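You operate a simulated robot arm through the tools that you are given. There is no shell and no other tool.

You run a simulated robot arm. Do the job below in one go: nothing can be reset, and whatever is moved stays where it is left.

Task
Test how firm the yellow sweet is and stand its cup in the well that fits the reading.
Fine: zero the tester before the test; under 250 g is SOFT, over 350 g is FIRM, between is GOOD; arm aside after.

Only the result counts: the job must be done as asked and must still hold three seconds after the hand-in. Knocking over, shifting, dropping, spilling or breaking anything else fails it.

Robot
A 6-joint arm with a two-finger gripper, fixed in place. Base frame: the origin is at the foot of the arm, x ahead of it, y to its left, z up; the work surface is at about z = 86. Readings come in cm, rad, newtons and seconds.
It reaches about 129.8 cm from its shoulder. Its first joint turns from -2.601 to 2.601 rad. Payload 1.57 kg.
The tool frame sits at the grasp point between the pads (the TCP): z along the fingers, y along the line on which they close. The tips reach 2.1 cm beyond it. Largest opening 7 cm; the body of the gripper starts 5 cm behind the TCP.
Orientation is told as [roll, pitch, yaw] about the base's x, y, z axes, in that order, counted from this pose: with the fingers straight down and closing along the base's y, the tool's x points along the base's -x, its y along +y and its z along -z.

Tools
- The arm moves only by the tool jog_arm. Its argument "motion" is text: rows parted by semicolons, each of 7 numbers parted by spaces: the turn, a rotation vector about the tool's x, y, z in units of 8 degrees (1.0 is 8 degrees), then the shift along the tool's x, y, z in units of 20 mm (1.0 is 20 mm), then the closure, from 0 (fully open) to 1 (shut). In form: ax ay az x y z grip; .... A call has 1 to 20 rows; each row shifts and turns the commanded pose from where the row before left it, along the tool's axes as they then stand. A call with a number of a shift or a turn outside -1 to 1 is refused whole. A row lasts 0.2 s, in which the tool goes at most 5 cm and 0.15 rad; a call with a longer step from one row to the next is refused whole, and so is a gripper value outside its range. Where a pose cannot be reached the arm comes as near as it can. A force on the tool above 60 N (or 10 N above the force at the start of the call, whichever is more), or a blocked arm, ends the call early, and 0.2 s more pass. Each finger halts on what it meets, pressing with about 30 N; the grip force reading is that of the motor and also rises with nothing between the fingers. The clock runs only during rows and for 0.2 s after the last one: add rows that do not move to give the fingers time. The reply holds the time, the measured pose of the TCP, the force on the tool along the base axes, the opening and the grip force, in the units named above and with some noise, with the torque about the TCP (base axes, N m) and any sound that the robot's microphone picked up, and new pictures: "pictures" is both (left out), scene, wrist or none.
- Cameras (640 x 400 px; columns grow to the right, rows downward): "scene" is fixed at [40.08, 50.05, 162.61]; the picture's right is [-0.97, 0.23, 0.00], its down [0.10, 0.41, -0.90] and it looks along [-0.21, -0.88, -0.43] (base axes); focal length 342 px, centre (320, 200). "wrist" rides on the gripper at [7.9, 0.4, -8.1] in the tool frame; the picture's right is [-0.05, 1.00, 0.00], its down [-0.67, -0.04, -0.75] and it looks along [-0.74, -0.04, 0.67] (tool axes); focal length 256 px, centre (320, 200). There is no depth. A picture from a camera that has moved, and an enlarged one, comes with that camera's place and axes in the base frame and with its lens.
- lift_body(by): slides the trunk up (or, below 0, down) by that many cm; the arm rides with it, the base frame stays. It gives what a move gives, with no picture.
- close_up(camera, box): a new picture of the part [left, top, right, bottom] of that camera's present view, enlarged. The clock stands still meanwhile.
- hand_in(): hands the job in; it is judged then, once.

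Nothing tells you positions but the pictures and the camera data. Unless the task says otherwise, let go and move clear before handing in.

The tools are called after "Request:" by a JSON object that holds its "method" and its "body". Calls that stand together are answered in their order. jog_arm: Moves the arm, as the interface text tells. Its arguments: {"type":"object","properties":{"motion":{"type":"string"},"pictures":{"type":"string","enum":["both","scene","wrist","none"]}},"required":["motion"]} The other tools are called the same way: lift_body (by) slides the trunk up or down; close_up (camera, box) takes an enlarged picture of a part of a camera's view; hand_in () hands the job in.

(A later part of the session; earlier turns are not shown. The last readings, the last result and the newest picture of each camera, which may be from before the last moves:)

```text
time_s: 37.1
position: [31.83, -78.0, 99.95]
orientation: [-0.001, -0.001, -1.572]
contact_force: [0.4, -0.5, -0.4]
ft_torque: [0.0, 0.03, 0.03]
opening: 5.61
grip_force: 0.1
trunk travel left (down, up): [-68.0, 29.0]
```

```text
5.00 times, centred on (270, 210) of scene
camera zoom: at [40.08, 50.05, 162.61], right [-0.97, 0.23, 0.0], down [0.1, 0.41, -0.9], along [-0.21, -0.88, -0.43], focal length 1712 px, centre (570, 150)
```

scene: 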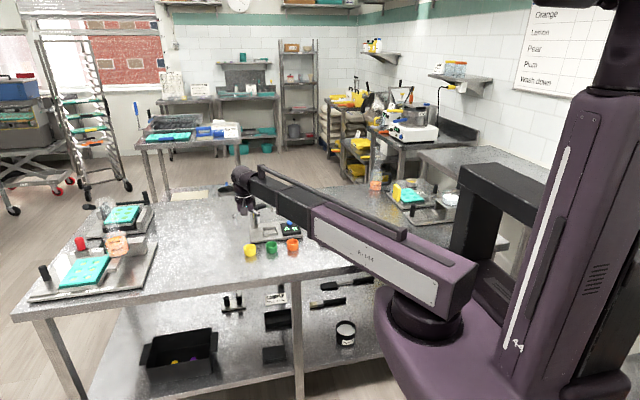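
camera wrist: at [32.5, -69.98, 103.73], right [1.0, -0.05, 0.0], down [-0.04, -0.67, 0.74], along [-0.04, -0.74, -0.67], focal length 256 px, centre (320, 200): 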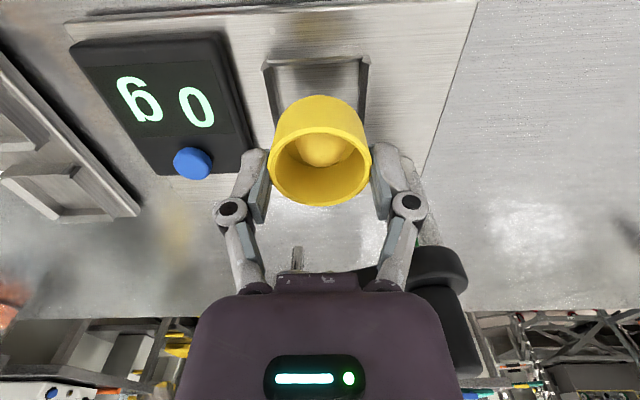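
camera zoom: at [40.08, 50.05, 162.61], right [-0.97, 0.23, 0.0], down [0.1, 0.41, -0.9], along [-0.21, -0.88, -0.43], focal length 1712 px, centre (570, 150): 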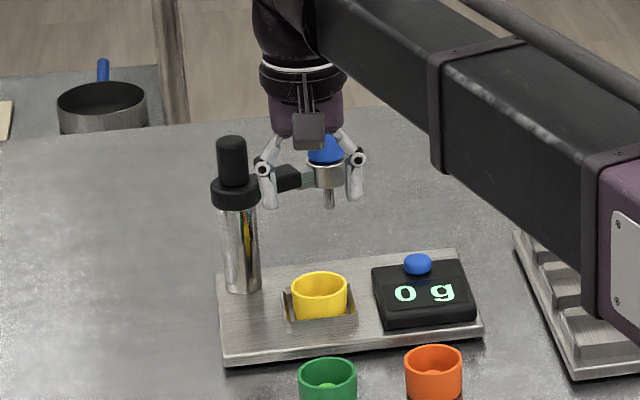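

The cup is seated and the display still shows 0 g. Next I'll swing the tester arm over the cup, pushing its head from behind with closed fingers. I rise above the head (top about 102) and go round behind it.

Request:
{"method": "lift_body", "body": {"by": 6.5}}

Request:
{"method": "jog_arm", "body": {"motion": "0 0 0 -1 0 0 1; 0 0 0 -1 0 0 1; 0 0 0 -1 0 0 1; 0 0 0 -1 0 0 1; 0 0 0 -1 0 0 1; 0 0 0 -1 -0.2 0 1; 0 0 0 -0.2 0 0 1; 0 0 0 0 0 0 1; 0 0 0 0 0 0 1", "pictures": "both"}}

Request:
{"method": "close_up", "body": {"camera": "wrist", "box": [200, 0, 520, 200]}}

Request:
{"method": "close_up", "body": {"camera": "scene", "box": [230, 160, 310, 240]}}

```text
time_s: 38.1
position: [31.87, -77.93, 106.33]
orientation: [0.0, 0.001, -1.571]
contact_force: [0.2, -0.2, -0.3]
ft_torque: [0.01, 0.02, 0.0]
opening: 5.62
grip_force: 0.1
trunk travel left (down, up): [-74.5, 22.5]
```

```text
time_s: 40.1
position: [31.74, -90.34, 106.31]
orientation: [-0.001, 0.0, -1.57]
contact_force: [0.1, 0.0, -0.6]
ft_torque: [0.02, -0.01, -0.02]
opening: 0.0
grip_force: 28.7
trunk travel left (down, up): [-74.5, 22.5]
camera wrist: at [32.02, -82.43, 114.63], right [1.0, -0.05, 0.0], down [-0.04, -0.67, 0.74], along [-0.04, -0.74, -0.67], focal length 256 px, centre (320, 200)
```

scene: 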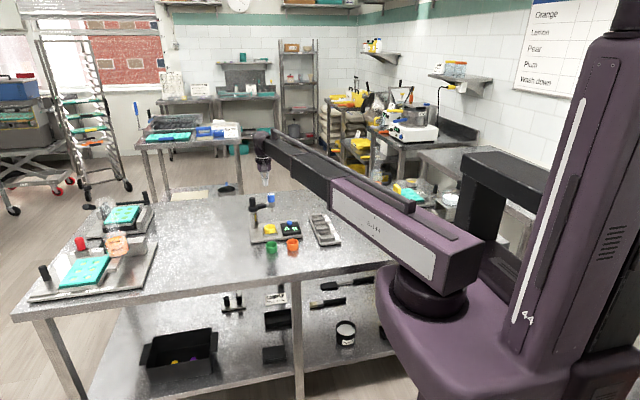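
wrist: 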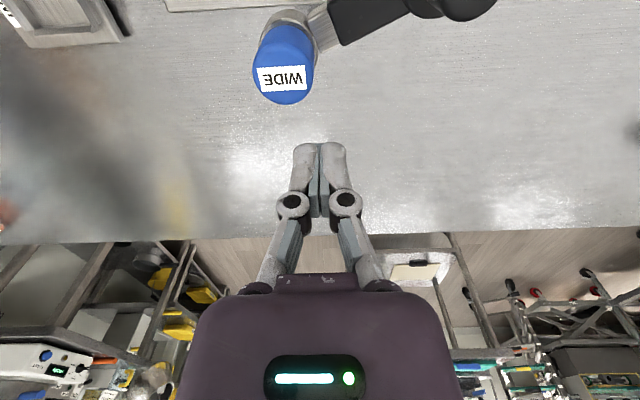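

```text
2.00 times, centred on (360, 100) of wrist
camera zoom: at [32.02, -82.43, 114.63], right [1.0, -0.05, 0.0], down [-0.04, -0.67, 0.74], along [-0.04, -0.74, -0.67], focal length 512 px, centre (240, 400)
```

zoom: 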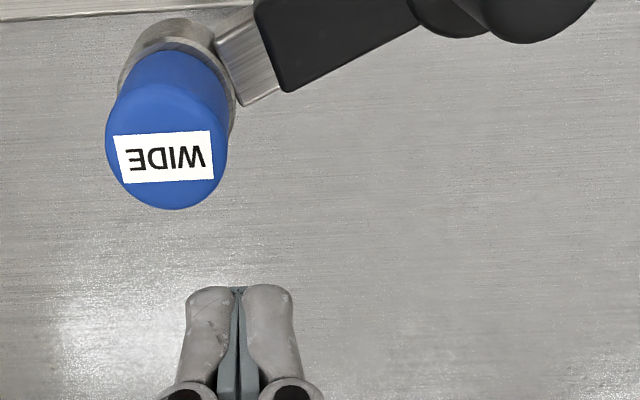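

```text
5.00 times, centred on (270, 200) of scene
camera zoom: at [40.08, 50.05, 162.61], right [-0.97, 0.23, 0.0], down [0.1, 0.41, -0.9], along [-0.21, -0.88, -0.43], focal length 1712 px, centre (570, 200)
```

zoom: 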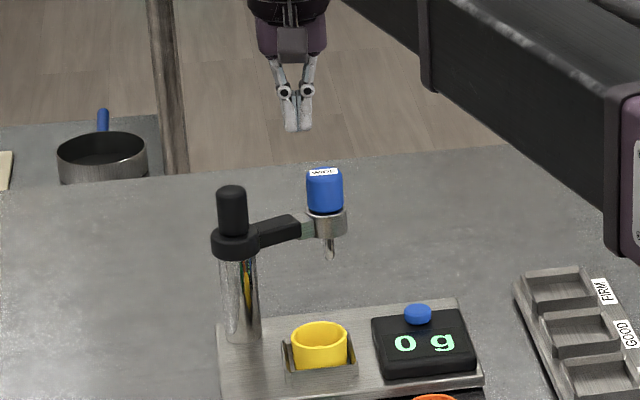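

The head (cap labelled "WIDE") is at about (30,-87.3), and the closed fingers are behind it at (31.6,-90.3). I'll lower to the barrel height.

Request:
{"method": "lift_body", "body": {"by": -8}}

Request:
{"method": "close_up", "body": {"camera": "wrist", "box": [120, 0, 520, 250]}}

Request:
{"method": "close_up", "body": {"camera": "scene", "box": [230, 160, 310, 240]}}

```text
time_s: 41.3
position: [31.6, -90.23, 98.37]
orientation: [0.001, 0.0, -1.571]
contact_force: [0.1, 0.1, -0.2]
ft_torque: [0.02, -0.03, 0.0]
opening: 0.03
grip_force: 28.6
trunk travel left (down, up): [-66.5, 30.5]
```

```text
1.60 times, centred on (320, 125) of wrist
camera zoom: at [32.02, -82.42, 106.64], right [1.0, -0.05, 0.0], down [-0.04, -0.67, 0.74], along [-0.04, -0.74, -0.67], focal length 410 px, centre (320, 320)
```

zoom: 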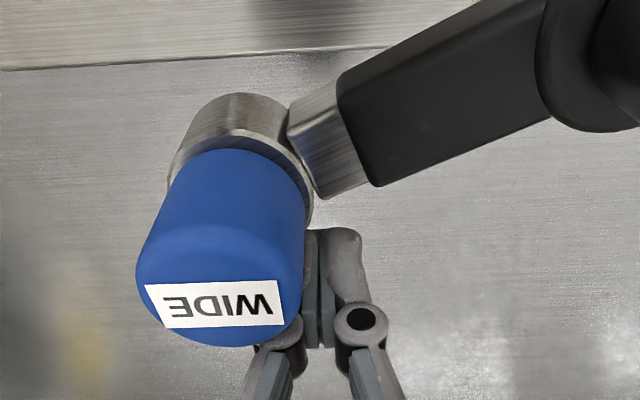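

```text
5.00 times, centred on (270, 200) of scene
camera zoom: at [40.08, 50.05, 162.61], right [-0.97, 0.23, 0.0], down [0.1, 0.41, -0.9], along [-0.21, -0.88, -0.43], focal length 1712 px, centre (570, 200)
```

zoom: 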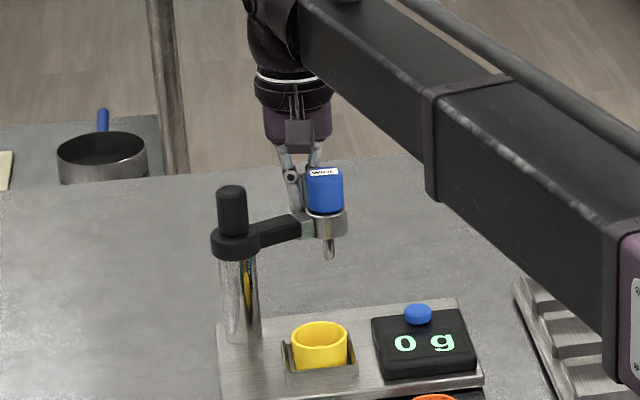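

The fingers are at barrel height behind the head. I'll sweep slowly along the arc around the post and stop partway to check.

Request:
{"method": "jog_arm", "body": {"motion": "0 0 0 0.22 -0.21 0 1; 0 0 0 0.22 -0.21 0 1; 0 0 0 0.235 -0.13 0 1; 0 0 0 0.235 -0.13 0 1; 0 0 0 0.29 -0.11 0 1; 0 0 0 0.29 -0.11 0 1; 0 0 0 0.3 -0.07 0 1; 0 0 0 0.3 -0.07 0 1; 0 0 0 0 0 0 1", "pictures": "none"}}

Request:
{"method": "close_up", "body": {"camera": "wrist", "box": [120, 0, 520, 250]}}

Request:
{"method": "close_up", "body": {"camera": "scene", "box": [230, 160, 310, 240]}}

```text
time_s: 43.3
position: [29.51, -86.37, 98.26]
orientation: [-0.001, 0.001, -1.571]
contact_force: [0.7, 0.3, 0.7]
ft_torque: [-0.02, 0.01, 0.0]
opening: 0.01
grip_force: 28.7
trunk travel left (down, up): [-66.5, 30.5]
```

```text
1.60 times, centred on (320, 125) of wrist
camera zoom: at [29.95, -78.37, 106.63], right [1.0, -0.05, 0.0], down [-0.04, -0.67, 0.74], along [-0.04, -0.74, -0.67], focal length 410 px, centre (320, 320)
```

zoom: 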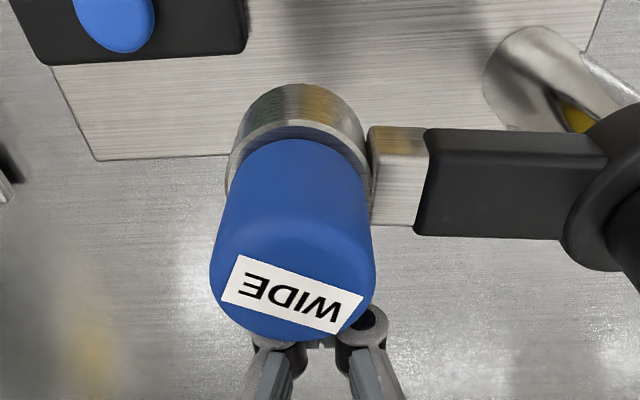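

```text
5.00 times, centred on (270, 200) of scene
camera zoom: at [40.08, 50.05, 162.61], right [-0.97, 0.23, 0.0], down [0.1, 0.41, -0.9], along [-0.21, -0.88, -0.43], focal length 1712 px, centre (570, 200)
```

zoom: 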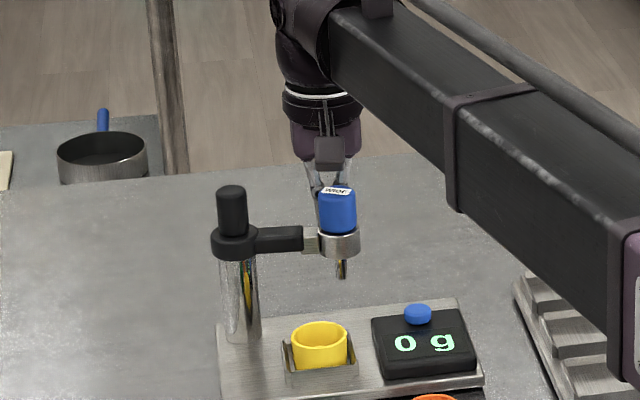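

The arm swings smoothly with almost no force. Continuing the arc.

Request:
{"method": "jog_arm", "body": {"motion": "0 0 0 0.29 -0.07 0 1; 0 0 0 0.29 -0.07 0 1; 0 0 0 0.31 0.01 0 1; 0 0 0 0.31 0.01 0 1; 0 0 0 0.31 0.055 0 1; 0 0 0 0.31 0.055 0 1; 0 0 0 0 0 0 1", "pictures": "none"}}

Request:
{"method": "close_up", "body": {"camera": "wrist", "box": [120, 0, 520, 250]}}

Request:
{"method": "close_up", "body": {"camera": "scene", "box": [230, 160, 310, 240]}}

```text
time_s: 44.9
position: [29.58, -82.41, 98.36]
orientation: [0.0, -0.002, -1.57]
contact_force: [0.5, -0.2, -0.3]
ft_torque: [0.0, -0.01, 0.01]
opening: 0.0
grip_force: 28.9
trunk travel left (down, up): [-66.5, 30.5]
```

```text
1.60 times, centred on (320, 125) of wrist
camera zoom: at [29.88, -74.6, 106.63], right [1.0, -0.05, 0.0], down [-0.04, -0.67, 0.74], along [-0.04, -0.74, -0.67], focal length 410 px, centre (320, 320)
```

zoom: 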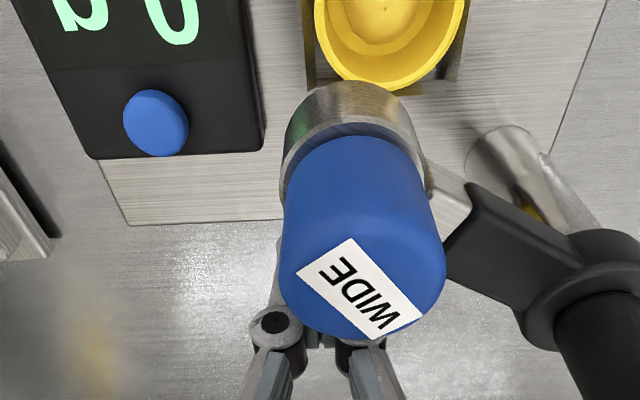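

```text
5.00 times, centred on (270, 200) of scene
camera zoom: at [40.08, 50.05, 162.61], right [-0.97, 0.23, 0.0], down [0.1, 0.41, -0.9], along [-0.21, -0.88, -0.43], focal length 1712 px, centre (570, 200)
```

zoom: 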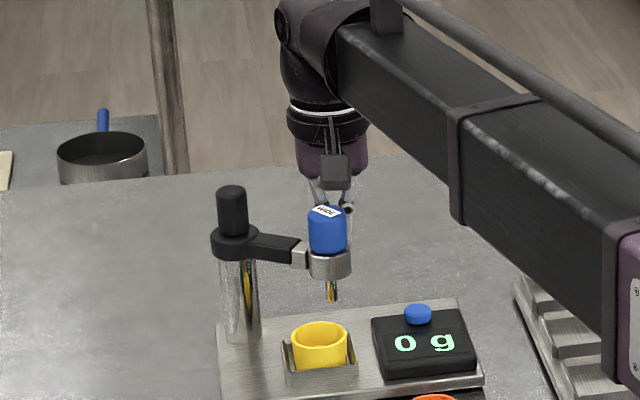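

About 14° more to go. Continuing in smaller steps.

Request:
{"method": "jog_arm", "body": {"motion": "0 0 0 0.18 0.07 0 1; 0 0 0 0.18 0.07 0 1; 0 0 0 0.18 0.08 0 1; 0 0 0 0.18 0.08 0 1; 0 0 0 0 0 0 1", "pictures": "none"}}

Request:
{"method": "close_up", "body": {"camera": "wrist", "box": [120, 0, 520, 250]}}

Request:
{"method": "close_up", "body": {"camera": "scene", "box": [238, 190, 302, 240]}}

```text
time_s: 46.1
position: [30.1, -81.07, 98.36]
orientation: [0.0, 0.001, -1.572]
contact_force: [0.6, 0.2, 0.4]
ft_torque: [-0.01, 0.0, 0.02]
opening: 0.0
grip_force: 28.6
trunk travel left (down, up): [-66.5, 30.5]
```

```text
1.60 times, centred on (320, 125) of wrist
camera zoom: at [30.5, -73.15, 106.63], right [1.0, -0.05, 0.0], down [-0.04, -0.67, 0.74], along [-0.04, -0.74, -0.67], focal length 410 px, centre (320, 320)
```

zoom: 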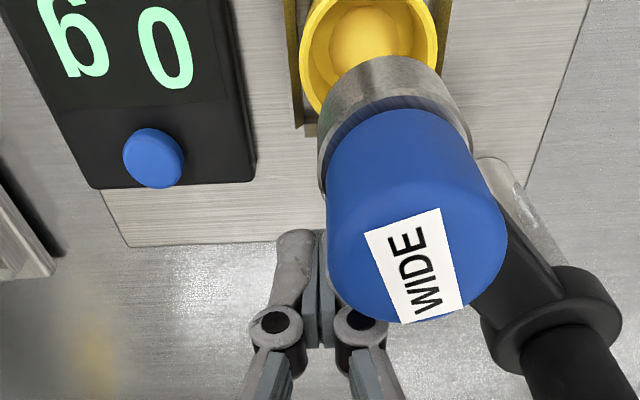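

```text
8.00 times, centred on (270, 215) of scene
camera zoom: at [40.08, 50.05, 162.61], right [-0.97, 0.23, 0.0], down [0.1, 0.41, -0.9], along [-0.21, -0.88, -0.43], focal length 2739 px, centre (720, 80)
```

zoom: 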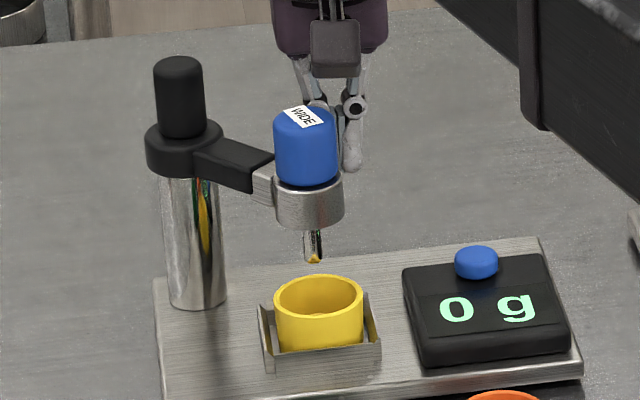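

The head seems to have swung to about (32.0,-77.3), perhaps slightly beyond the cup centre at (32,-78). I'll back the fingers off, rise, and look from the side (camera facing +x) to measure the alignment.

Request:
{"method": "jog_arm", "body": {"motion": "0 0 0 -0.3 -0.15 0 1; 0 0 0 -0.3 -0.15 0 1; 0 0 0 0 0 0 1", "pictures": "none"}}

Request:
{"method": "lift_body", "body": {"by": 7}}

Request:
{"method": "close_up", "body": {"camera": "wrist", "box": [120, 0, 520, 250]}}

Request:
{"method": "close_up", "body": {"camera": "scene", "box": [238, 190, 302, 240]}}

```text
time_s: 46.9
position: [29.48, -82.28, 98.43]
orientation: [0.001, -0.001, -1.571]
contact_force: [-0.2, 0.5, -1.1]
ft_torque: [-0.05, -0.01, 0.04]
opening: 0.01
grip_force: 28.5
trunk travel left (down, up): [-66.5, 30.5]
```

```text
time_s: 48.0
position: [29.42, -82.09, 105.43]
orientation: [0.002, -0.001, -1.572]
contact_force: [-0.1, -0.6, 0.0]
ft_torque: [0.02, -0.04, 0.02]
opening: 0.0
grip_force: 28.5
trunk travel left (down, up): [-73.5, 23.5]
```

```text
1.60 times, centred on (320, 125) of wrist
camera zoom: at [29.92, -74.34, 113.62], right [1.0, -0.05, 0.0], down [-0.04, -0.67, 0.74], along [-0.04, -0.74, -0.67], focal length 410 px, centre (320, 320)
```

zoom: 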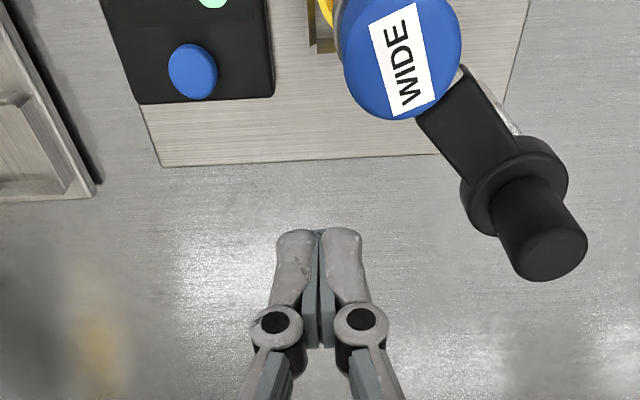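

```text
8.00 times, centred on (270, 215) of scene
camera zoom: at [40.08, 50.05, 162.61], right [-0.97, 0.23, 0.0], down [0.1, 0.41, -0.9], along [-0.21, -0.88, -0.43], focal length 2739 px, centre (720, 80)
```

zoom: 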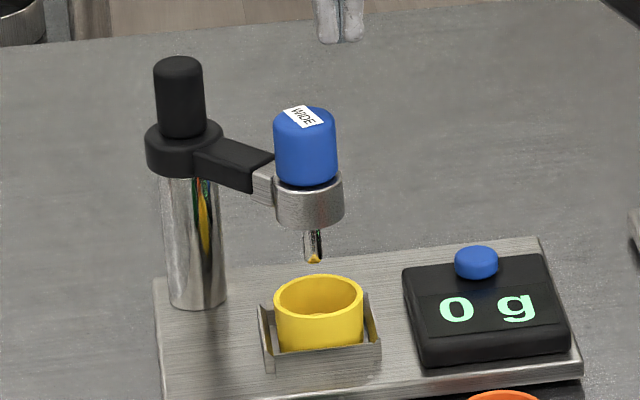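

The steep view and scene geometry agree: the head is at about (32.0,-78.0), centred over the cup, with the cap top near z≈100.8. I'll move the closed fingertips above the cap.

Request:
{"method": "jog_arm", "body": {"motion": "0 0 0 0.53 0.32 0 1; 0 0 0 0.53 0.32 0 1; 0 0 0 0.53 0.32 0 1; 0 0 0 0.53 0.3 0 1; 0 0 0 0 0 0 1; 0 0 0 0 0 0 1", "pictures": "wrist"}}

Request:
{"method": "close_up", "body": {"camera": "wrist", "box": [120, 0, 520, 250]}}

Request:
{"method": "close_up", "body": {"camera": "scene", "box": [238, 180, 318, 240]}}

```text
time_s: 49.4
position: [31.94, -77.89, 105.34]
orientation: [0.001, -0.001, -1.57]
contact_force: [0.7, 0.1, 0.1]
ft_torque: [-0.01, 0.01, 0.01]
opening: 0.0
grip_force: 28.8
trunk travel left (down, up): [-73.5, 23.5]
camera wrist: at [32.42, -70.02, 113.63], right [1.0, -0.05, 0.0], down [-0.04, -0.67, 0.74], along [-0.04, -0.74, -0.67], focal length 256 px, centre (320, 200)
```

wrist: 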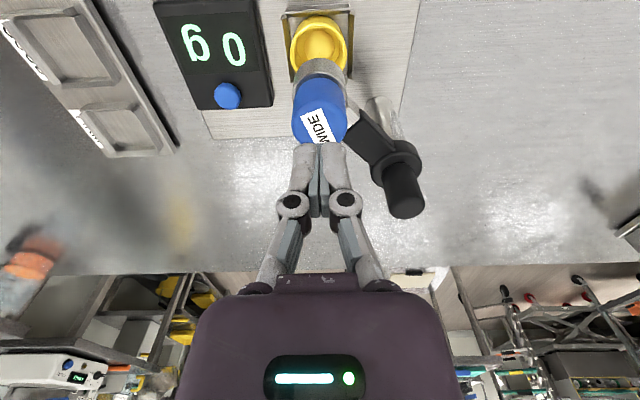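

```text
1.60 times, centred on (320, 125) of wrist
camera zoom: at [32.42, -70.02, 113.63], right [1.0, -0.05, 0.0], down [-0.04, -0.67, 0.74], along [-0.04, -0.74, -0.67], focal length 410 px, centre (320, 320)
```

zoom: 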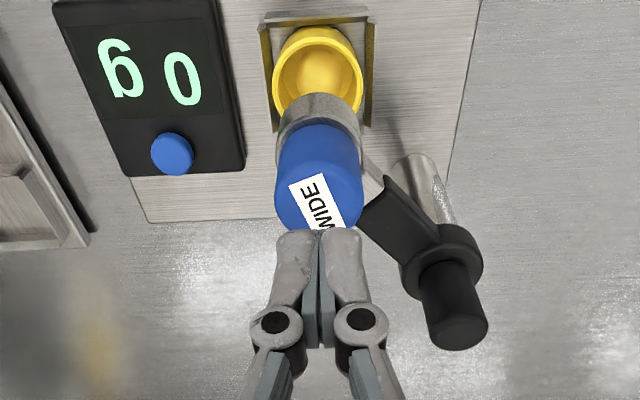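

```text
6.67 times, centred on (278, 210) of scene
camera zoom: at [40.08, 50.05, 162.61], right [-0.97, 0.23, 0.0], down [0.1, 0.41, -0.9], along [-0.21, -0.88, -0.43], focal length 2282 px, centre (600, 133)
```

zoom: 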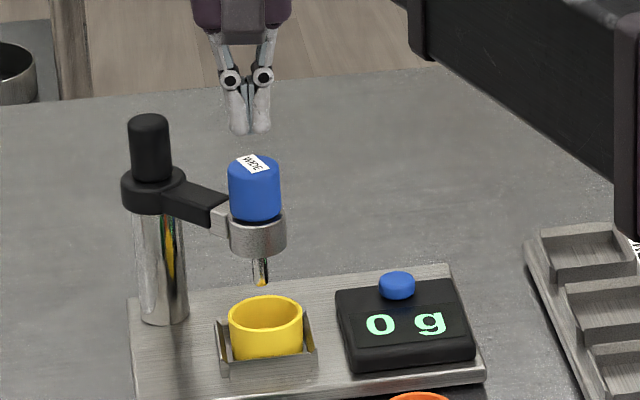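

The fingertips are right above the cap. Lowering to near contact, then small steps while watching the display.

Request:
{"method": "lift_body", "body": {"by": -2}}

Request:
{"method": "lift_body", "body": {"by": -0.4}}

Request:
{"method": "close_up", "body": {"camera": "scene", "box": [238, 180, 318, 240]}}

Request:
{"method": "close_up", "body": {"camera": "wrist", "box": [120, 0, 520, 250]}}

```text
time_s: 50.1
position: [31.98, -77.9, 103.41]
orientation: [-0.001, 0.0, -1.571]
contact_force: [-0.3, -0.7, 0.4]
ft_torque: [0.01, -0.02, -0.01]
opening: 0.0
grip_force: 28.6
trunk travel left (down, up): [-71.5, 25.5]
```

```text
time_s: 50.6
position: [31.99, -77.95, 103.02]
orientation: [-0.001, -0.001, -1.572]
contact_force: [-0.2, -0.1, 2.4]
ft_torque: [0.01, -0.02, -0.02]
opening: 0.59
grip_force: 28.8
trunk travel left (down, up): [-71.1, 25.9]
```

```text
6.67 times, centred on (278, 210) of scene
camera zoom: at [40.08, 50.05, 162.61], right [-0.97, 0.23, 0.0], down [0.1, 0.41, -0.9], along [-0.21, -0.88, -0.43], focal length 2282 px, centre (600, 133)
```

zoom: 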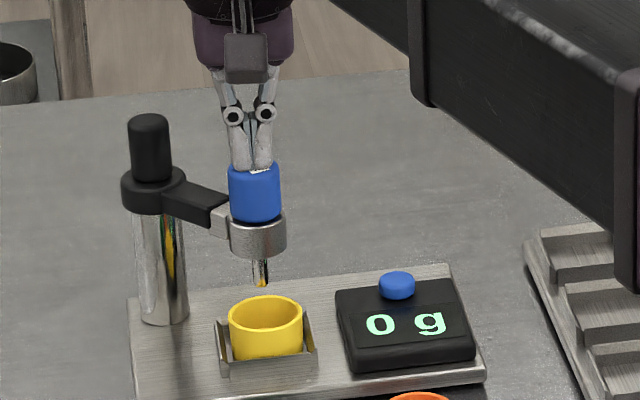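

```text
1.60 times, centred on (320, 125) of wrist
camera zoom: at [32.42, -70.02, 111.24], right [1.0, -0.05, 0.0], down [-0.04, -0.67, 0.74], along [-0.04, -0.74, -0.67], focal length 410 px, centre (320, 320)
```

zoom: 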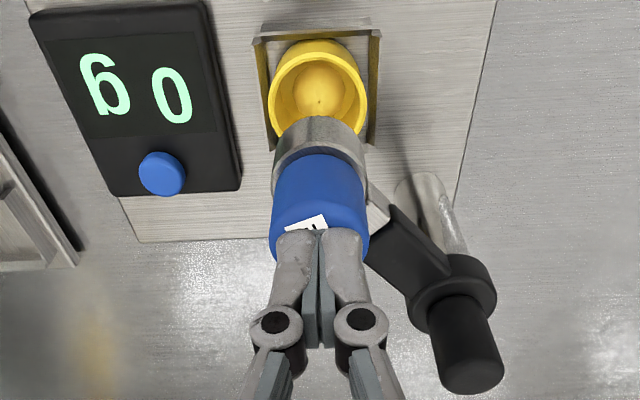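

Contact with the cap (2.4 N). Pressing down in 0.5 cm steps.

Request:
{"method": "lift_body", "body": {"by": -0.5}}

Request:
{"method": "close_up", "body": {"camera": "scene", "box": [238, 180, 318, 240]}}

```text
time_s: 51.1
position: [31.98, -77.93, 102.44]
orientation: [0.0, 0.0, -1.572]
contact_force: [0.5, -0.6, 3.3]
ft_torque: [-0.01, 0.01, 0.0]
opening: 0.61
grip_force: 28.5
trunk travel left (down, up): [-70.6, 26.4]
```

```text
6.67 times, centred on (278, 210) of scene
camera zoom: at [40.08, 50.05, 162.61], right [-0.97, 0.23, 0.0], down [0.1, 0.41, -0.9], along [-0.21, -0.88, -0.43], focal length 2282 px, centre (600, 133)
```

zoom: 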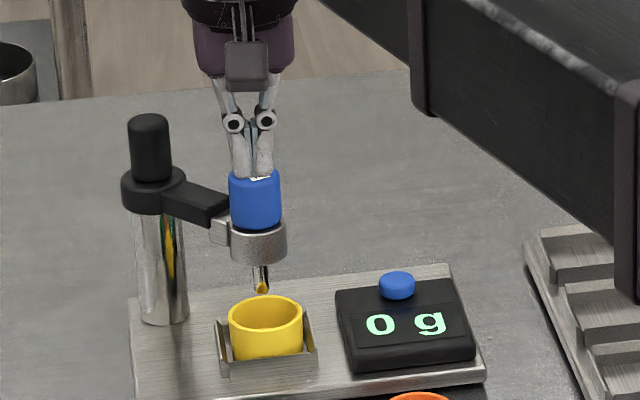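

The head slides down under a light spring force. Continuing.

Request:
{"method": "lift_body", "body": {"by": -0.7}}

Request:
{"method": "lift_body", "body": {"by": -0.5}}

Request:
{"method": "close_up", "body": {"camera": "scene", "box": [238, 180, 318, 240]}}

Request:
{"method": "close_up", "body": {"camera": "wrist", "box": [120, 0, 520, 250]}}

```text
time_s: 51.7
position: [32.04, -77.87, 101.86]
orientation: [0.0, 0.0, -1.572]
contact_force: [0.3, -1.0, 4.8]
ft_torque: [-0.04, 0.0, 0.02]
opening: 0.62
grip_force: 28.6
trunk travel left (down, up): [-69.9, 27.1]
```

```text
time_s: 52.2
position: [32.07, -77.93, 101.25]
orientation: [-0.002, 0.0, -1.57]
contact_force: [0.7, -2.9, 5.6]
ft_torque: [-0.02, -0.04, -0.02]
opening: 0.59
grip_force: 28.3
trunk travel left (down, up): [-69.4, 27.6]
```

```text
6.67 times, centred on (278, 210) of scene
camera zoom: at [40.08, 50.05, 162.61], right [-0.97, 0.23, 0.0], down [0.1, 0.41, -0.9], along [-0.21, -0.88, -0.43], focal length 2282 px, centre (600, 133)
```

zoom: 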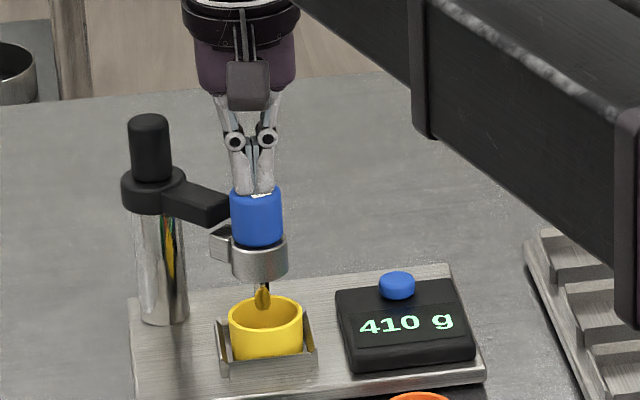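

```text
1.60 times, centred on (320, 125) of wrist
camera zoom: at [32.41, -70.0, 109.56], right [1.0, -0.05, 0.0], down [-0.04, -0.67, 0.75], along [-0.04, -0.74, -0.67], focal length 410 px, centre (320, 320)
```

zoom: 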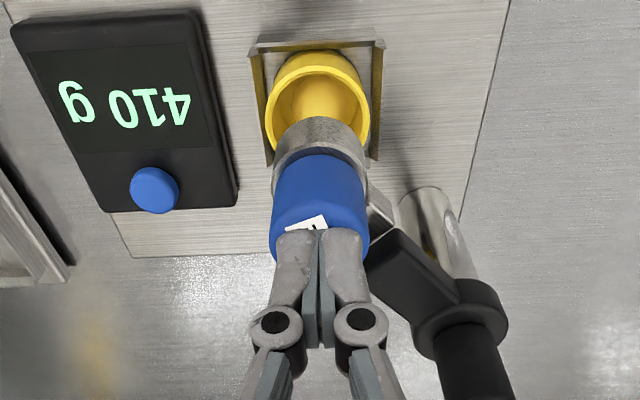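

The display jumped to 410 g. I'll look closely at the tip to be sure it is on the sweet and not on the cup rim.

Request:
{"method": "close_up", "body": {"camera": "scene", "box": [258, 205, 290, 225]}}

Request:
{"method": "close_up", "body": {"camera": "wrist", "box": [260, 20, 380, 110]}}

```text
16.00 times, centred on (274, 215) of scene
camera zoom: at [40.08, 50.05, 162.61], right [-0.97, 0.23, 0.0], down [0.1, 0.41, -0.9], along [-0.21, -0.88, -0.43], focal length 5477 px, centre (1056, -40)
```

zoom: 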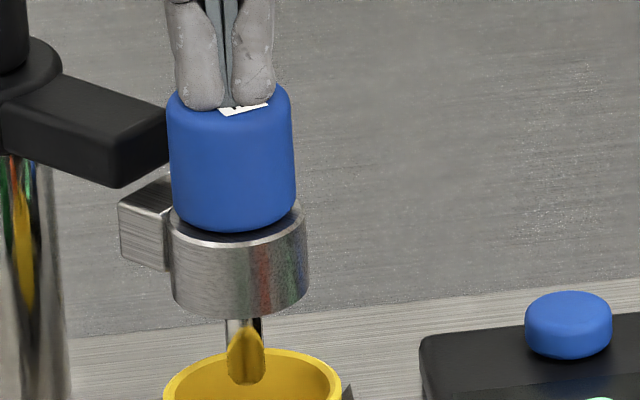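

```text
4.44 times, centred on (320, 65) of wrist
camera zoom: at [32.41, -70.0, 109.56], right [1.0, -0.05, 0.0], down [-0.04, -0.67, 0.75], along [-0.04, -0.74, -0.67], focal length 1138 px, centre (320, 800)
```

zoom: 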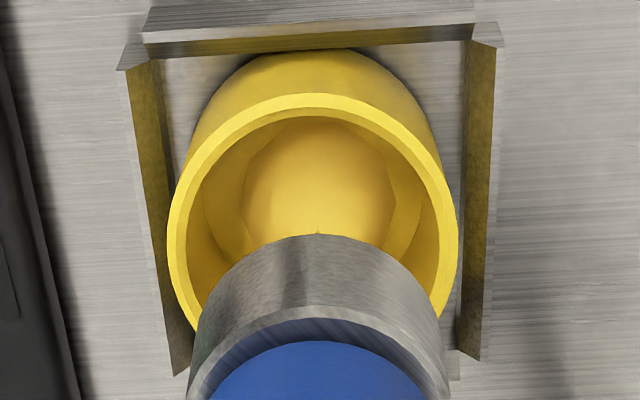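

Request:
{"method": "close_up", "body": {"camera": "scene", "box": [258, 214, 290, 234]}}

```text
16.00 times, centred on (274, 224) of scene
camera zoom: at [40.08, 50.05, 162.61], right [-0.97, 0.23, 0.0], down [0.1, 0.41, -0.9], along [-0.21, -0.88, -0.43], focal length 5477 px, centre (1056, -184)
```

zoom: 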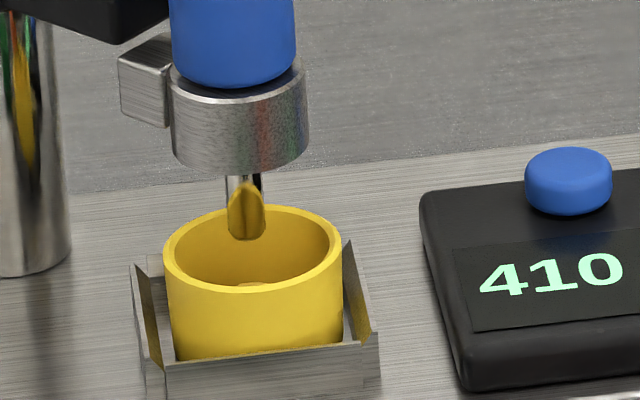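

The display reads 410 g, but the tip still looks above the sweet. I'll hold still to see if the reading is steady, then press a little further.

Request:
{"method": "jog_arm", "body": {"motion": "0 0 0 0 0 0 1; 0 0 0 0 0 0 1; 0 0 0 0 0 0 1", "pictures": "none"}}

Request:
{"method": "close_up", "body": {"camera": "scene", "box": [258, 205, 306, 235]}}

Request:
{"method": "lift_body", "body": {"by": -0.3}}

Request:
{"method": "close_up", "body": {"camera": "scene", "box": [258, 205, 306, 235]}}

```text
time_s: 53.0
position: [31.96, -77.89, 101.27]
orientation: [0.0, 0.0, -1.571]
contact_force: [0.8, -2.2, 6.2]
ft_torque: [-0.06, -0.01, -0.04]
opening: 0.59
grip_force: 29.3
trunk travel left (down, up): [-69.4, 27.6]
```

```text
13.33 times, centred on (282, 220) of scene
camera zoom: at [40.08, 50.05, 162.61], right [-0.97, 0.23, 0.0], down [0.1, 0.41, -0.9], along [-0.21, -0.88, -0.43], focal length 4564 px, centre (827, -67)
```

zoom: 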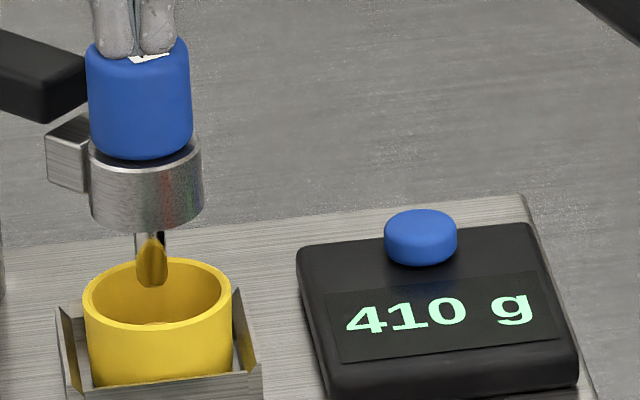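

```text
time_s: 53.5
position: [31.97, -77.95, 101.11]
orientation: [-0.001, -0.002, -1.57]
contact_force: [1.8, -3.5, 15.9]
ft_torque: [-0.07, -0.05, -0.02]
opening: 0.59
grip_force: 28.6
trunk travel left (down, up): [-69.1, 27.9]
```

```text
13.33 times, centred on (282, 220) of scene
camera zoom: at [40.08, 50.05, 162.61], right [-0.97, 0.23, 0.0], down [0.1, 0.41, -0.9], along [-0.21, -0.88, -0.43], focal length 4564 px, centre (827, -67)
```

zoom: 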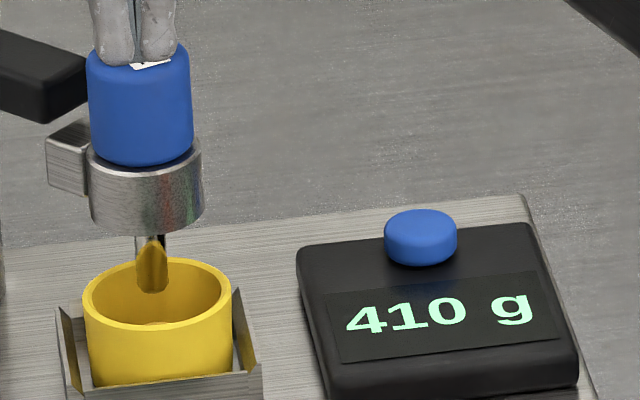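

Steady at 410 g, now against the end stop, so the sweet is FIRM. Releasing the plunger and checking again.

Request:
{"method": "lift_body", "body": {"by": 1.5}}

Request:
{"method": "lift_body", "body": {"by": 3.5}}

Request:
{"method": "close_up", "body": {"camera": "scene", "box": [238, 180, 318, 240]}}

Request:
{"method": "close_up", "body": {"camera": "wrist", "box": [120, 0, 520, 250]}}

```text
time_s: 54.2
position: [32.04, -77.91, 102.49]
orientation: [0.001, 0.001, -1.57]
contact_force: [-0.1, 0.2, 2.3]
ft_torque: [0.02, 0.01, 0.02]
opening: 0.6
grip_force: 28.7
trunk travel left (down, up): [-70.6, 26.4]
```

```text
time_s: 55.0
position: [32.03, -77.84, 105.94]
orientation: [0.001, 0.001, -1.57]
contact_force: [-0.4, -0.4, 0.3]
ft_torque: [0.0, 0.02, 0.0]
opening: 0.0
grip_force: 28.2
trunk travel left (down, up): [-74.1, 22.9]
```

```text
6.67 times, centred on (278, 210) of scene
camera zoom: at [40.08, 50.05, 162.61], right [-0.97, 0.23, 0.0], down [0.1, 0.41, -0.9], along [-0.21, -0.88, -0.43], focal length 2282 px, centre (600, 133)
```

zoom: 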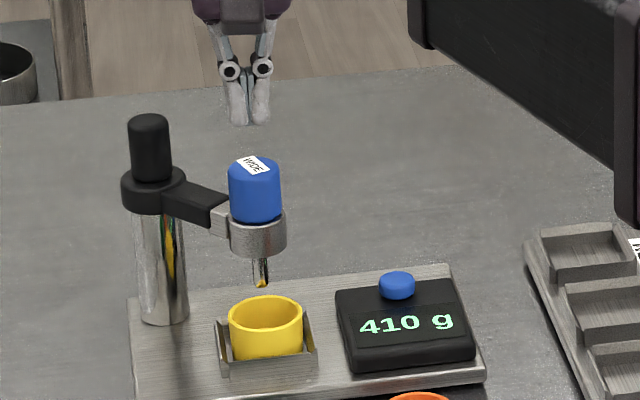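

```text
1.60 times, centred on (320, 125) of wrist
camera zoom: at [32.42, -70.04, 114.23], right [1.0, -0.05, 0.0], down [-0.04, -0.67, 0.74], along [-0.04, -0.74, -0.67], focal length 410 px, centre (320, 320)
```

zoom: 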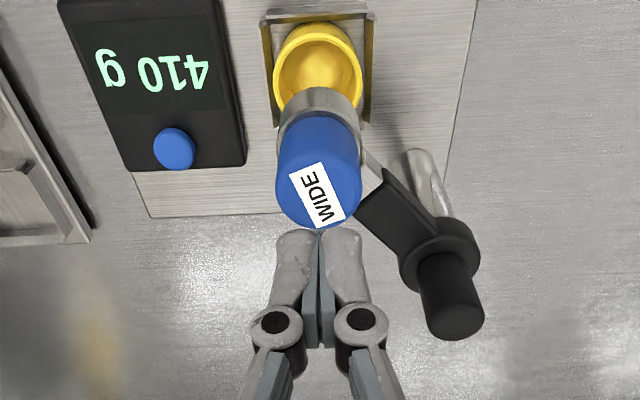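

The result is held at 410 g → FIRM. Now I'll swing the tester arm back: move the fingers to the other side of the head at about (35.3,-76.3) and lower to barrel height.

Request:
{"method": "jog_arm", "body": {"motion": "0 0 0 0.4 0.8 0 1; 0 0 0 0.42 0.85 0 1; 0 0 0 0 0 0 1; 0 0 0 0 0 0 1", "pictures": "none"}}

Request:
{"method": "lift_body", "body": {"by": -7.6}}

Request:
{"method": "close_up", "body": {"camera": "wrist", "box": [120, 0, 520, 250]}}

Request:
{"method": "close_up", "body": {"camera": "scene", "box": [238, 180, 318, 240]}}

```text
time_s: 56.0
position: [35.36, -76.39, 106.05]
orientation: [0.001, 0.001, -1.57]
contact_force: [-0.9, 0.2, 0.0]
ft_torque: [0.01, -0.01, -0.01]
opening: 0.01
grip_force: 28.5
trunk travel left (down, up): [-74.1, 22.9]
```

```text
time_s: 57.1
position: [35.33, -76.46, 98.32]
orientation: [0.001, 0.001, -1.571]
contact_force: [-0.4, -0.2, -0.2]
ft_torque: [0.03, -0.01, -0.04]
opening: 0.0
grip_force: 28.8
trunk travel left (down, up): [-66.5, 30.5]
```

```text
1.60 times, centred on (320, 125) of wrist
camera zoom: at [35.74, -68.49, 106.64], right [1.0, -0.05, 0.0], down [-0.04, -0.67, 0.74], along [-0.04, -0.74, -0.67], focal length 410 px, centre (320, 320)
```

zoom: 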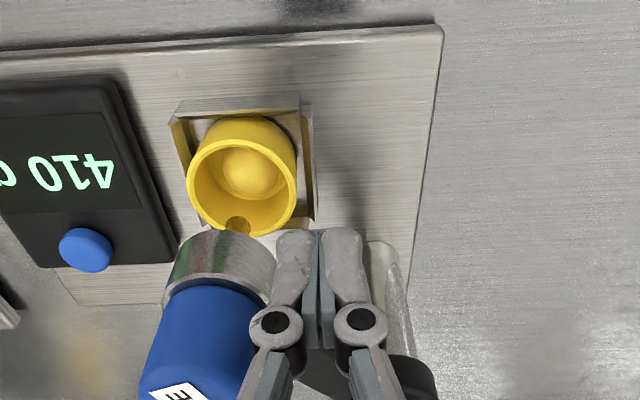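

```text
6.67 times, centred on (278, 210) of scene
camera zoom: at [40.08, 50.05, 162.61], right [-0.97, 0.23, 0.0], down [0.1, 0.41, -0.9], along [-0.21, -0.88, -0.43], focal length 2282 px, centre (600, 133)
```

zoom: 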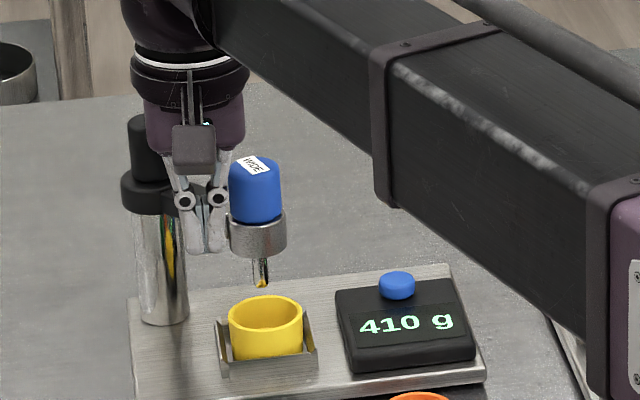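

Fingers are beside the head on the +x side. Sweeping it back along the arc.

Request:
{"method": "jog_arm", "body": {"motion": "0 0 0 -0.08 -0.26 0 1; 0 0 0 -0.08 -0.26 0 1; 0 0 0 -0.135 -0.24 0 1; 0 0 0 -0.135 -0.24 0 1; 0 0 0 -0.165 -0.22 0 1; 0 0 0 -0.165 -0.22 0 1; 0 0 0 -0.19 -0.2 0 1; 0 0 0 -0.19 -0.2 0 1; 0 0 0 -0.21 -0.175 0 1; 0 0 0 -0.21 -0.175 0 1; 0 0 0 0 0 0 1", "pictures": "none"}}

Request:
{"method": "close_up", "body": {"camera": "wrist", "box": [120, 0, 520, 250]}}

Request:
{"method": "close_up", "body": {"camera": "scene", "box": [238, 180, 318, 240]}}

```text
time_s: 59.5
position: [30.99, -79.43, 98.39]
orientation: [0.001, 0.0, -1.57]
contact_force: [-0.6, -0.6, 0.1]
ft_torque: [0.01, 0.01, -0.02]
opening: 0.0
grip_force: 28.9
trunk travel left (down, up): [-66.5, 30.5]
```

```text
1.60 times, centred on (320, 125) of wrist
camera zoom: at [31.39, -71.58, 106.63], right [1.0, -0.05, 0.0], down [-0.04, -0.67, 0.74], along [-0.04, -0.74, -0.67], focal length 410 px, centre (320, 320)
```

zoom: 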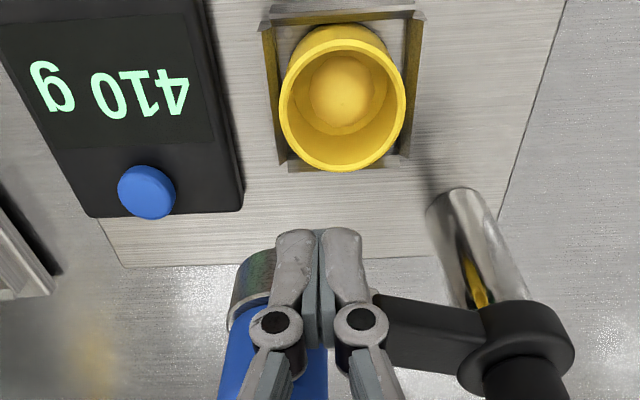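

```text
6.67 times, centred on (278, 210) of scene
camera zoom: at [40.08, 50.05, 162.61], right [-0.97, 0.23, 0.0], down [0.1, 0.41, -0.9], along [-0.21, -0.88, -0.43], focal length 2282 px, centre (600, 133)
```

zoom: 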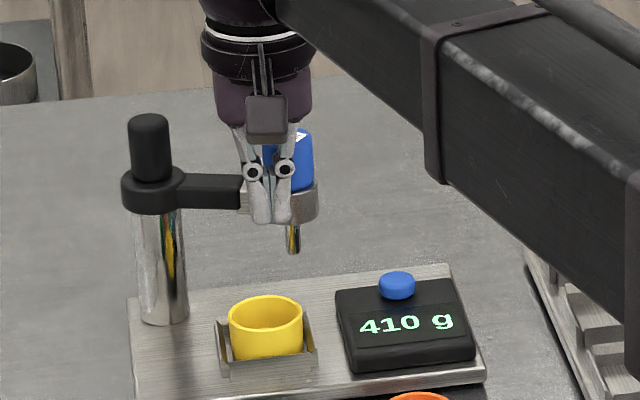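

The arm is swinging back as planned. Continuing to the original side position.

Request:
{"method": "jog_arm", "body": {"motion": "0 0 0 -0.23 -0.15 0 1; 0 0 0 -0.23 -0.15 0 1; 0 0 0 -0.25 -0.12 0 1; 0 0 0 -0.25 -0.12 0 1; 0 0 0 -0.26 -0.09 0 1; 0 0 0 -0.26 -0.09 0 1; 0 0 0 -0.27 -0.055 0 1; 0 0 0 -0.27 -0.055 0 1; 0 0 0 0 0 0 1", "pictures": "none"}}

Request:
{"method": "close_up", "body": {"camera": "wrist", "box": [120, 0, 520, 250]}}

Request:
{"method": "close_up", "body": {"camera": "scene", "box": [238, 180, 318, 240]}}

```text
time_s: 61.5
position: [29.27, -83.59, 98.28]
orientation: [0.001, -0.001, -1.572]
contact_force: [-0.7, -0.4, 0.5]
ft_torque: [0.04, 0.01, 0.0]
opening: 0.0
grip_force: 28.6
trunk travel left (down, up): [-66.5, 30.5]
```

```text
1.60 times, centred on (320, 125) of wrist
camera zoom: at [29.63, -75.7, 106.63], right [1.0, -0.05, 0.0], down [-0.04, -0.67, 0.74], along [-0.04, -0.74, -0.67], focal length 410 px, centre (320, 320)
```

zoom: 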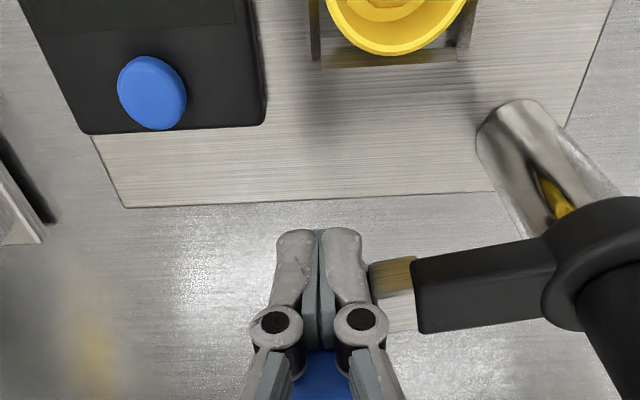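

```text
6.67 times, centred on (278, 210) of scene
camera zoom: at [40.08, 50.05, 162.61], right [-0.97, 0.23, 0.0], down [0.1, 0.41, -0.9], along [-0.21, -0.88, -0.43], focal length 2282 px, centre (600, 133)
```

zoom: 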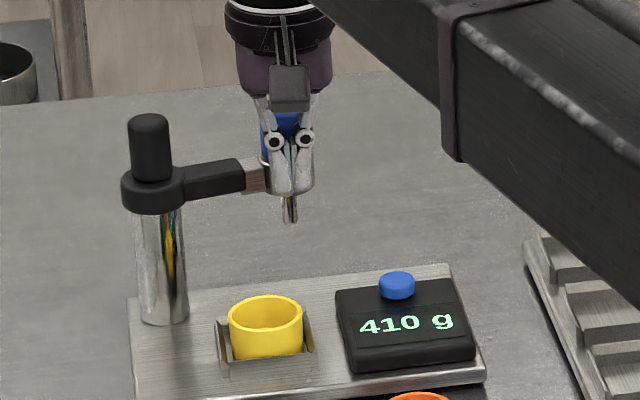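

Nearly back; the tip needs about 1.5–2 cm more to match its original place. A little further.

Request:
{"method": "jog_arm", "body": {"motion": "0 0 0 -0.27 -0.025 0 1; 0 0 0 -0.27 -0.02 0 1; 0 0 0 -0.2 0 0 1; 0 0 0 -0.2 0.01 0 1; 0 0 0 0 0 0 1", "pictures": "none"}}

Request:
{"method": "close_up", "body": {"camera": "scene", "box": [220, 170, 360, 270]}}

Request:
{"method": "close_up", "body": {"camera": "wrist", "box": [120, 0, 520, 250]}}

```text
time_s: 62.7
position: [29.11, -85.48, 98.39]
orientation: [0.002, 0.001, -1.571]
contact_force: [0.5, 1.9, -0.2]
ft_torque: [0.0, -0.04, 0.02]
opening: 0.0
grip_force: 29.0
trunk travel left (down, up): [-66.5, 30.5]
```

```text
4.00 times, centred on (290, 220) of scene
camera zoom: at [40.08, 50.05, 162.61], right [-0.97, 0.23, 0.0], down [0.1, 0.41, -0.9], along [-0.21, -0.88, -0.43], focal length 1369 px, centre (440, 120)
```

zoom: 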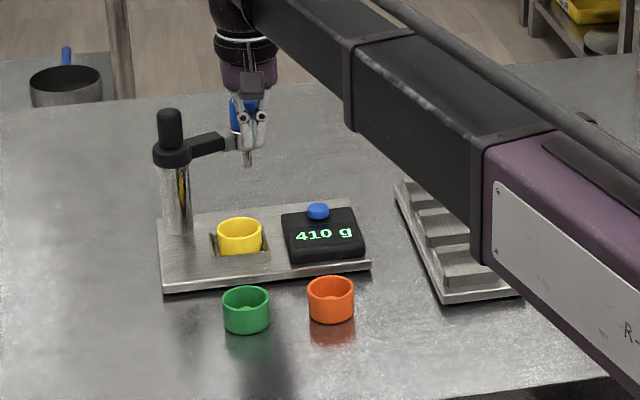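

```text
1.60 times, centred on (320, 125) of wrist
camera zoom: at [29.6, -77.51, 106.64], right [1.0, -0.05, 0.0], down [-0.04, -0.67, 0.74], along [-0.04, -0.74, -0.67], focal length 410 px, centre (320, 320)
```

zoom: 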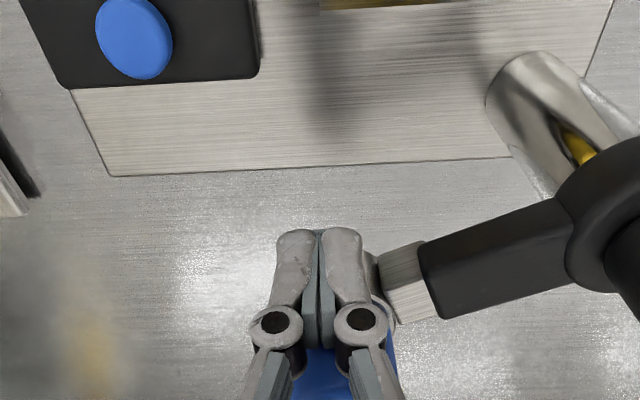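

The swing arm is back at its original spot (tip pixel identical). Now back to the cup: leave the head, open to about 5.6 cm and hover above the cup at (31.9,-78.0).

Request:
{"method": "jog_arm", "body": {"motion": "0 0 0 0.4 0 0 1; 0 0 0 0.8 0.1 0 1; 0 0 0 0.9 0.45 0 1; 0 0 0 0.9 0.45 0 0.6; 0 0 0 0.7 0.35 0 0.2; 0 0 0 0 0 0 0.2; 0 0 0 0 0 0 0.2; 0 0 0 0 0 0 0.2", "pictures": "wrist"}}

Request:
{"method": "close_up", "body": {"camera": "wrist", "box": [200, 0, 440, 150]}}

Request:
{"method": "close_up", "body": {"camera": "scene", "box": [238, 180, 318, 240]}}

```text
time_s: 64.5
position: [31.92, -78.09, 98.29]
orientation: [-0.001, 0.0, -1.57]
contact_force: [0.3, -0.1, -0.9]
ft_torque: [0.01, 0.02, 0.0]
opening: 5.62
grip_force: 0.2
trunk travel left (down, up): [-66.5, 30.5]
camera wrist: at [32.32, -70.13, 106.63], right [1.0, -0.05, 0.0], down [-0.04, -0.67, 0.74], along [-0.04, -0.74, -0.67], focal length 256 px, centre (320, 200)
```

wrist: 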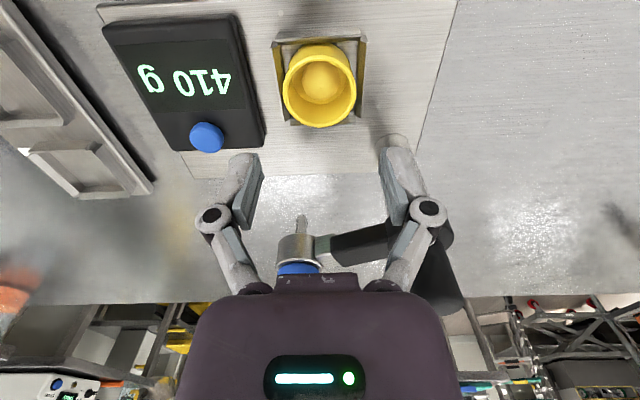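

```text
2.67 times, centred on (320, 75) of wrist
camera zoom: at [32.32, -70.13, 106.63], right [1.0, -0.05, 0.0], down [-0.04, -0.67, 0.74], along [-0.04, -0.74, -0.67], focal length 683 px, centre (320, 533)
```

zoom: 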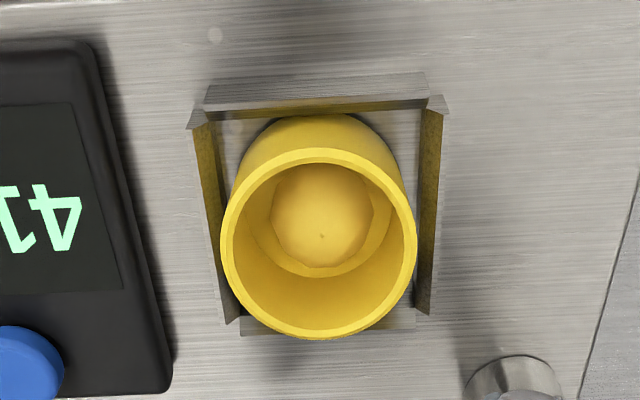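

```text
6.67 times, centred on (278, 210) of scene
camera zoom: at [40.08, 50.05, 162.61], right [-0.97, 0.23, 0.0], down [0.1, 0.41, -0.9], along [-0.21, -0.88, -0.43], focal length 2282 px, centre (600, 133)
```

zoom: 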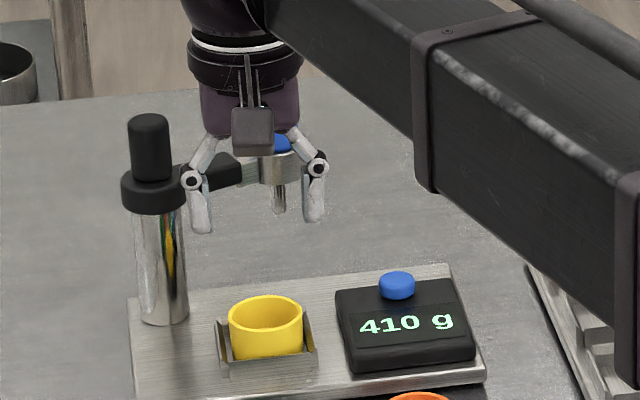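

TCP is centred over the cup. Descending to the same grip height as at release, then closing.

Request:
{"method": "lift_body", "body": {"by": -6.5}}

Request:
{"method": "lift_body", "body": {"by": -1}}

Request:
{"method": "jog_arm", "body": {"motion": "0 0 0 0 0 0 0.4; 0 0 0 0 0 0 1; 0 0 0 0 0 0 1; 0 0 0 0 0 0 1", "pictures": "none"}}

Request:
{"method": "close_up", "body": {"camera": "wrist", "box": [200, 60, 440, 210]}}

```text
time_s: 65.5
position: [32.01, -77.95, 91.88]
orientation: [0.001, 0.0, -1.571]
contact_force: [0.7, 0.3, -0.3]
ft_torque: [-0.02, 0.02, 0.03]
opening: 5.6
grip_force: 0.1
trunk travel left (down, up): [-60.0, 37.0]
```

```text
time_s: 66.1
position: [31.84, -78.03, 90.83]
orientation: [0.001, 0.0, -1.571]
contact_force: [-0.2, -0.4, 0.5]
ft_torque: [-0.01, 0.0, -0.02]
opening: 5.6
grip_force: 0.0
trunk travel left (down, up): [-59.0, 38.0]
```

```text
time_s: 67.1
position: [31.94, -78.02, 90.93]
orientation: [0.001, 0.001, -1.572]
contact_force: [0.7, -2.3, 5.5]
ft_torque: [-0.06, 0.01, 0.01]
opening: 4.5
grip_force: 29.5
trunk travel left (down, up): [-59.0, 38.0]
```

```text
2.67 times, centred on (320, 135) of wrist
camera zoom: at [32.3, -70.13, 99.16], right [1.0, -0.05, 0.0], down [-0.04, -0.67, 0.75], along [-0.04, -0.74, -0.67], focal length 683 px, centre (320, 373)
```

zoom: 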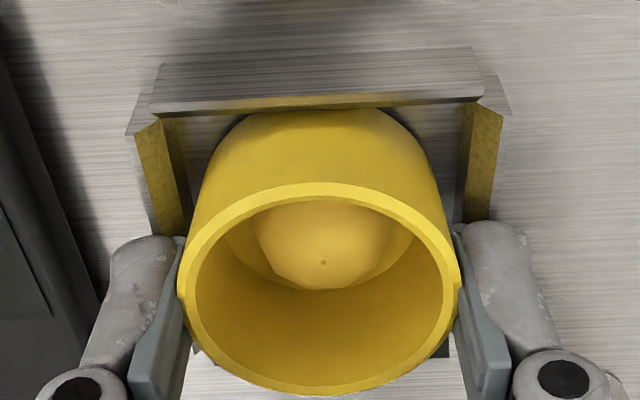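

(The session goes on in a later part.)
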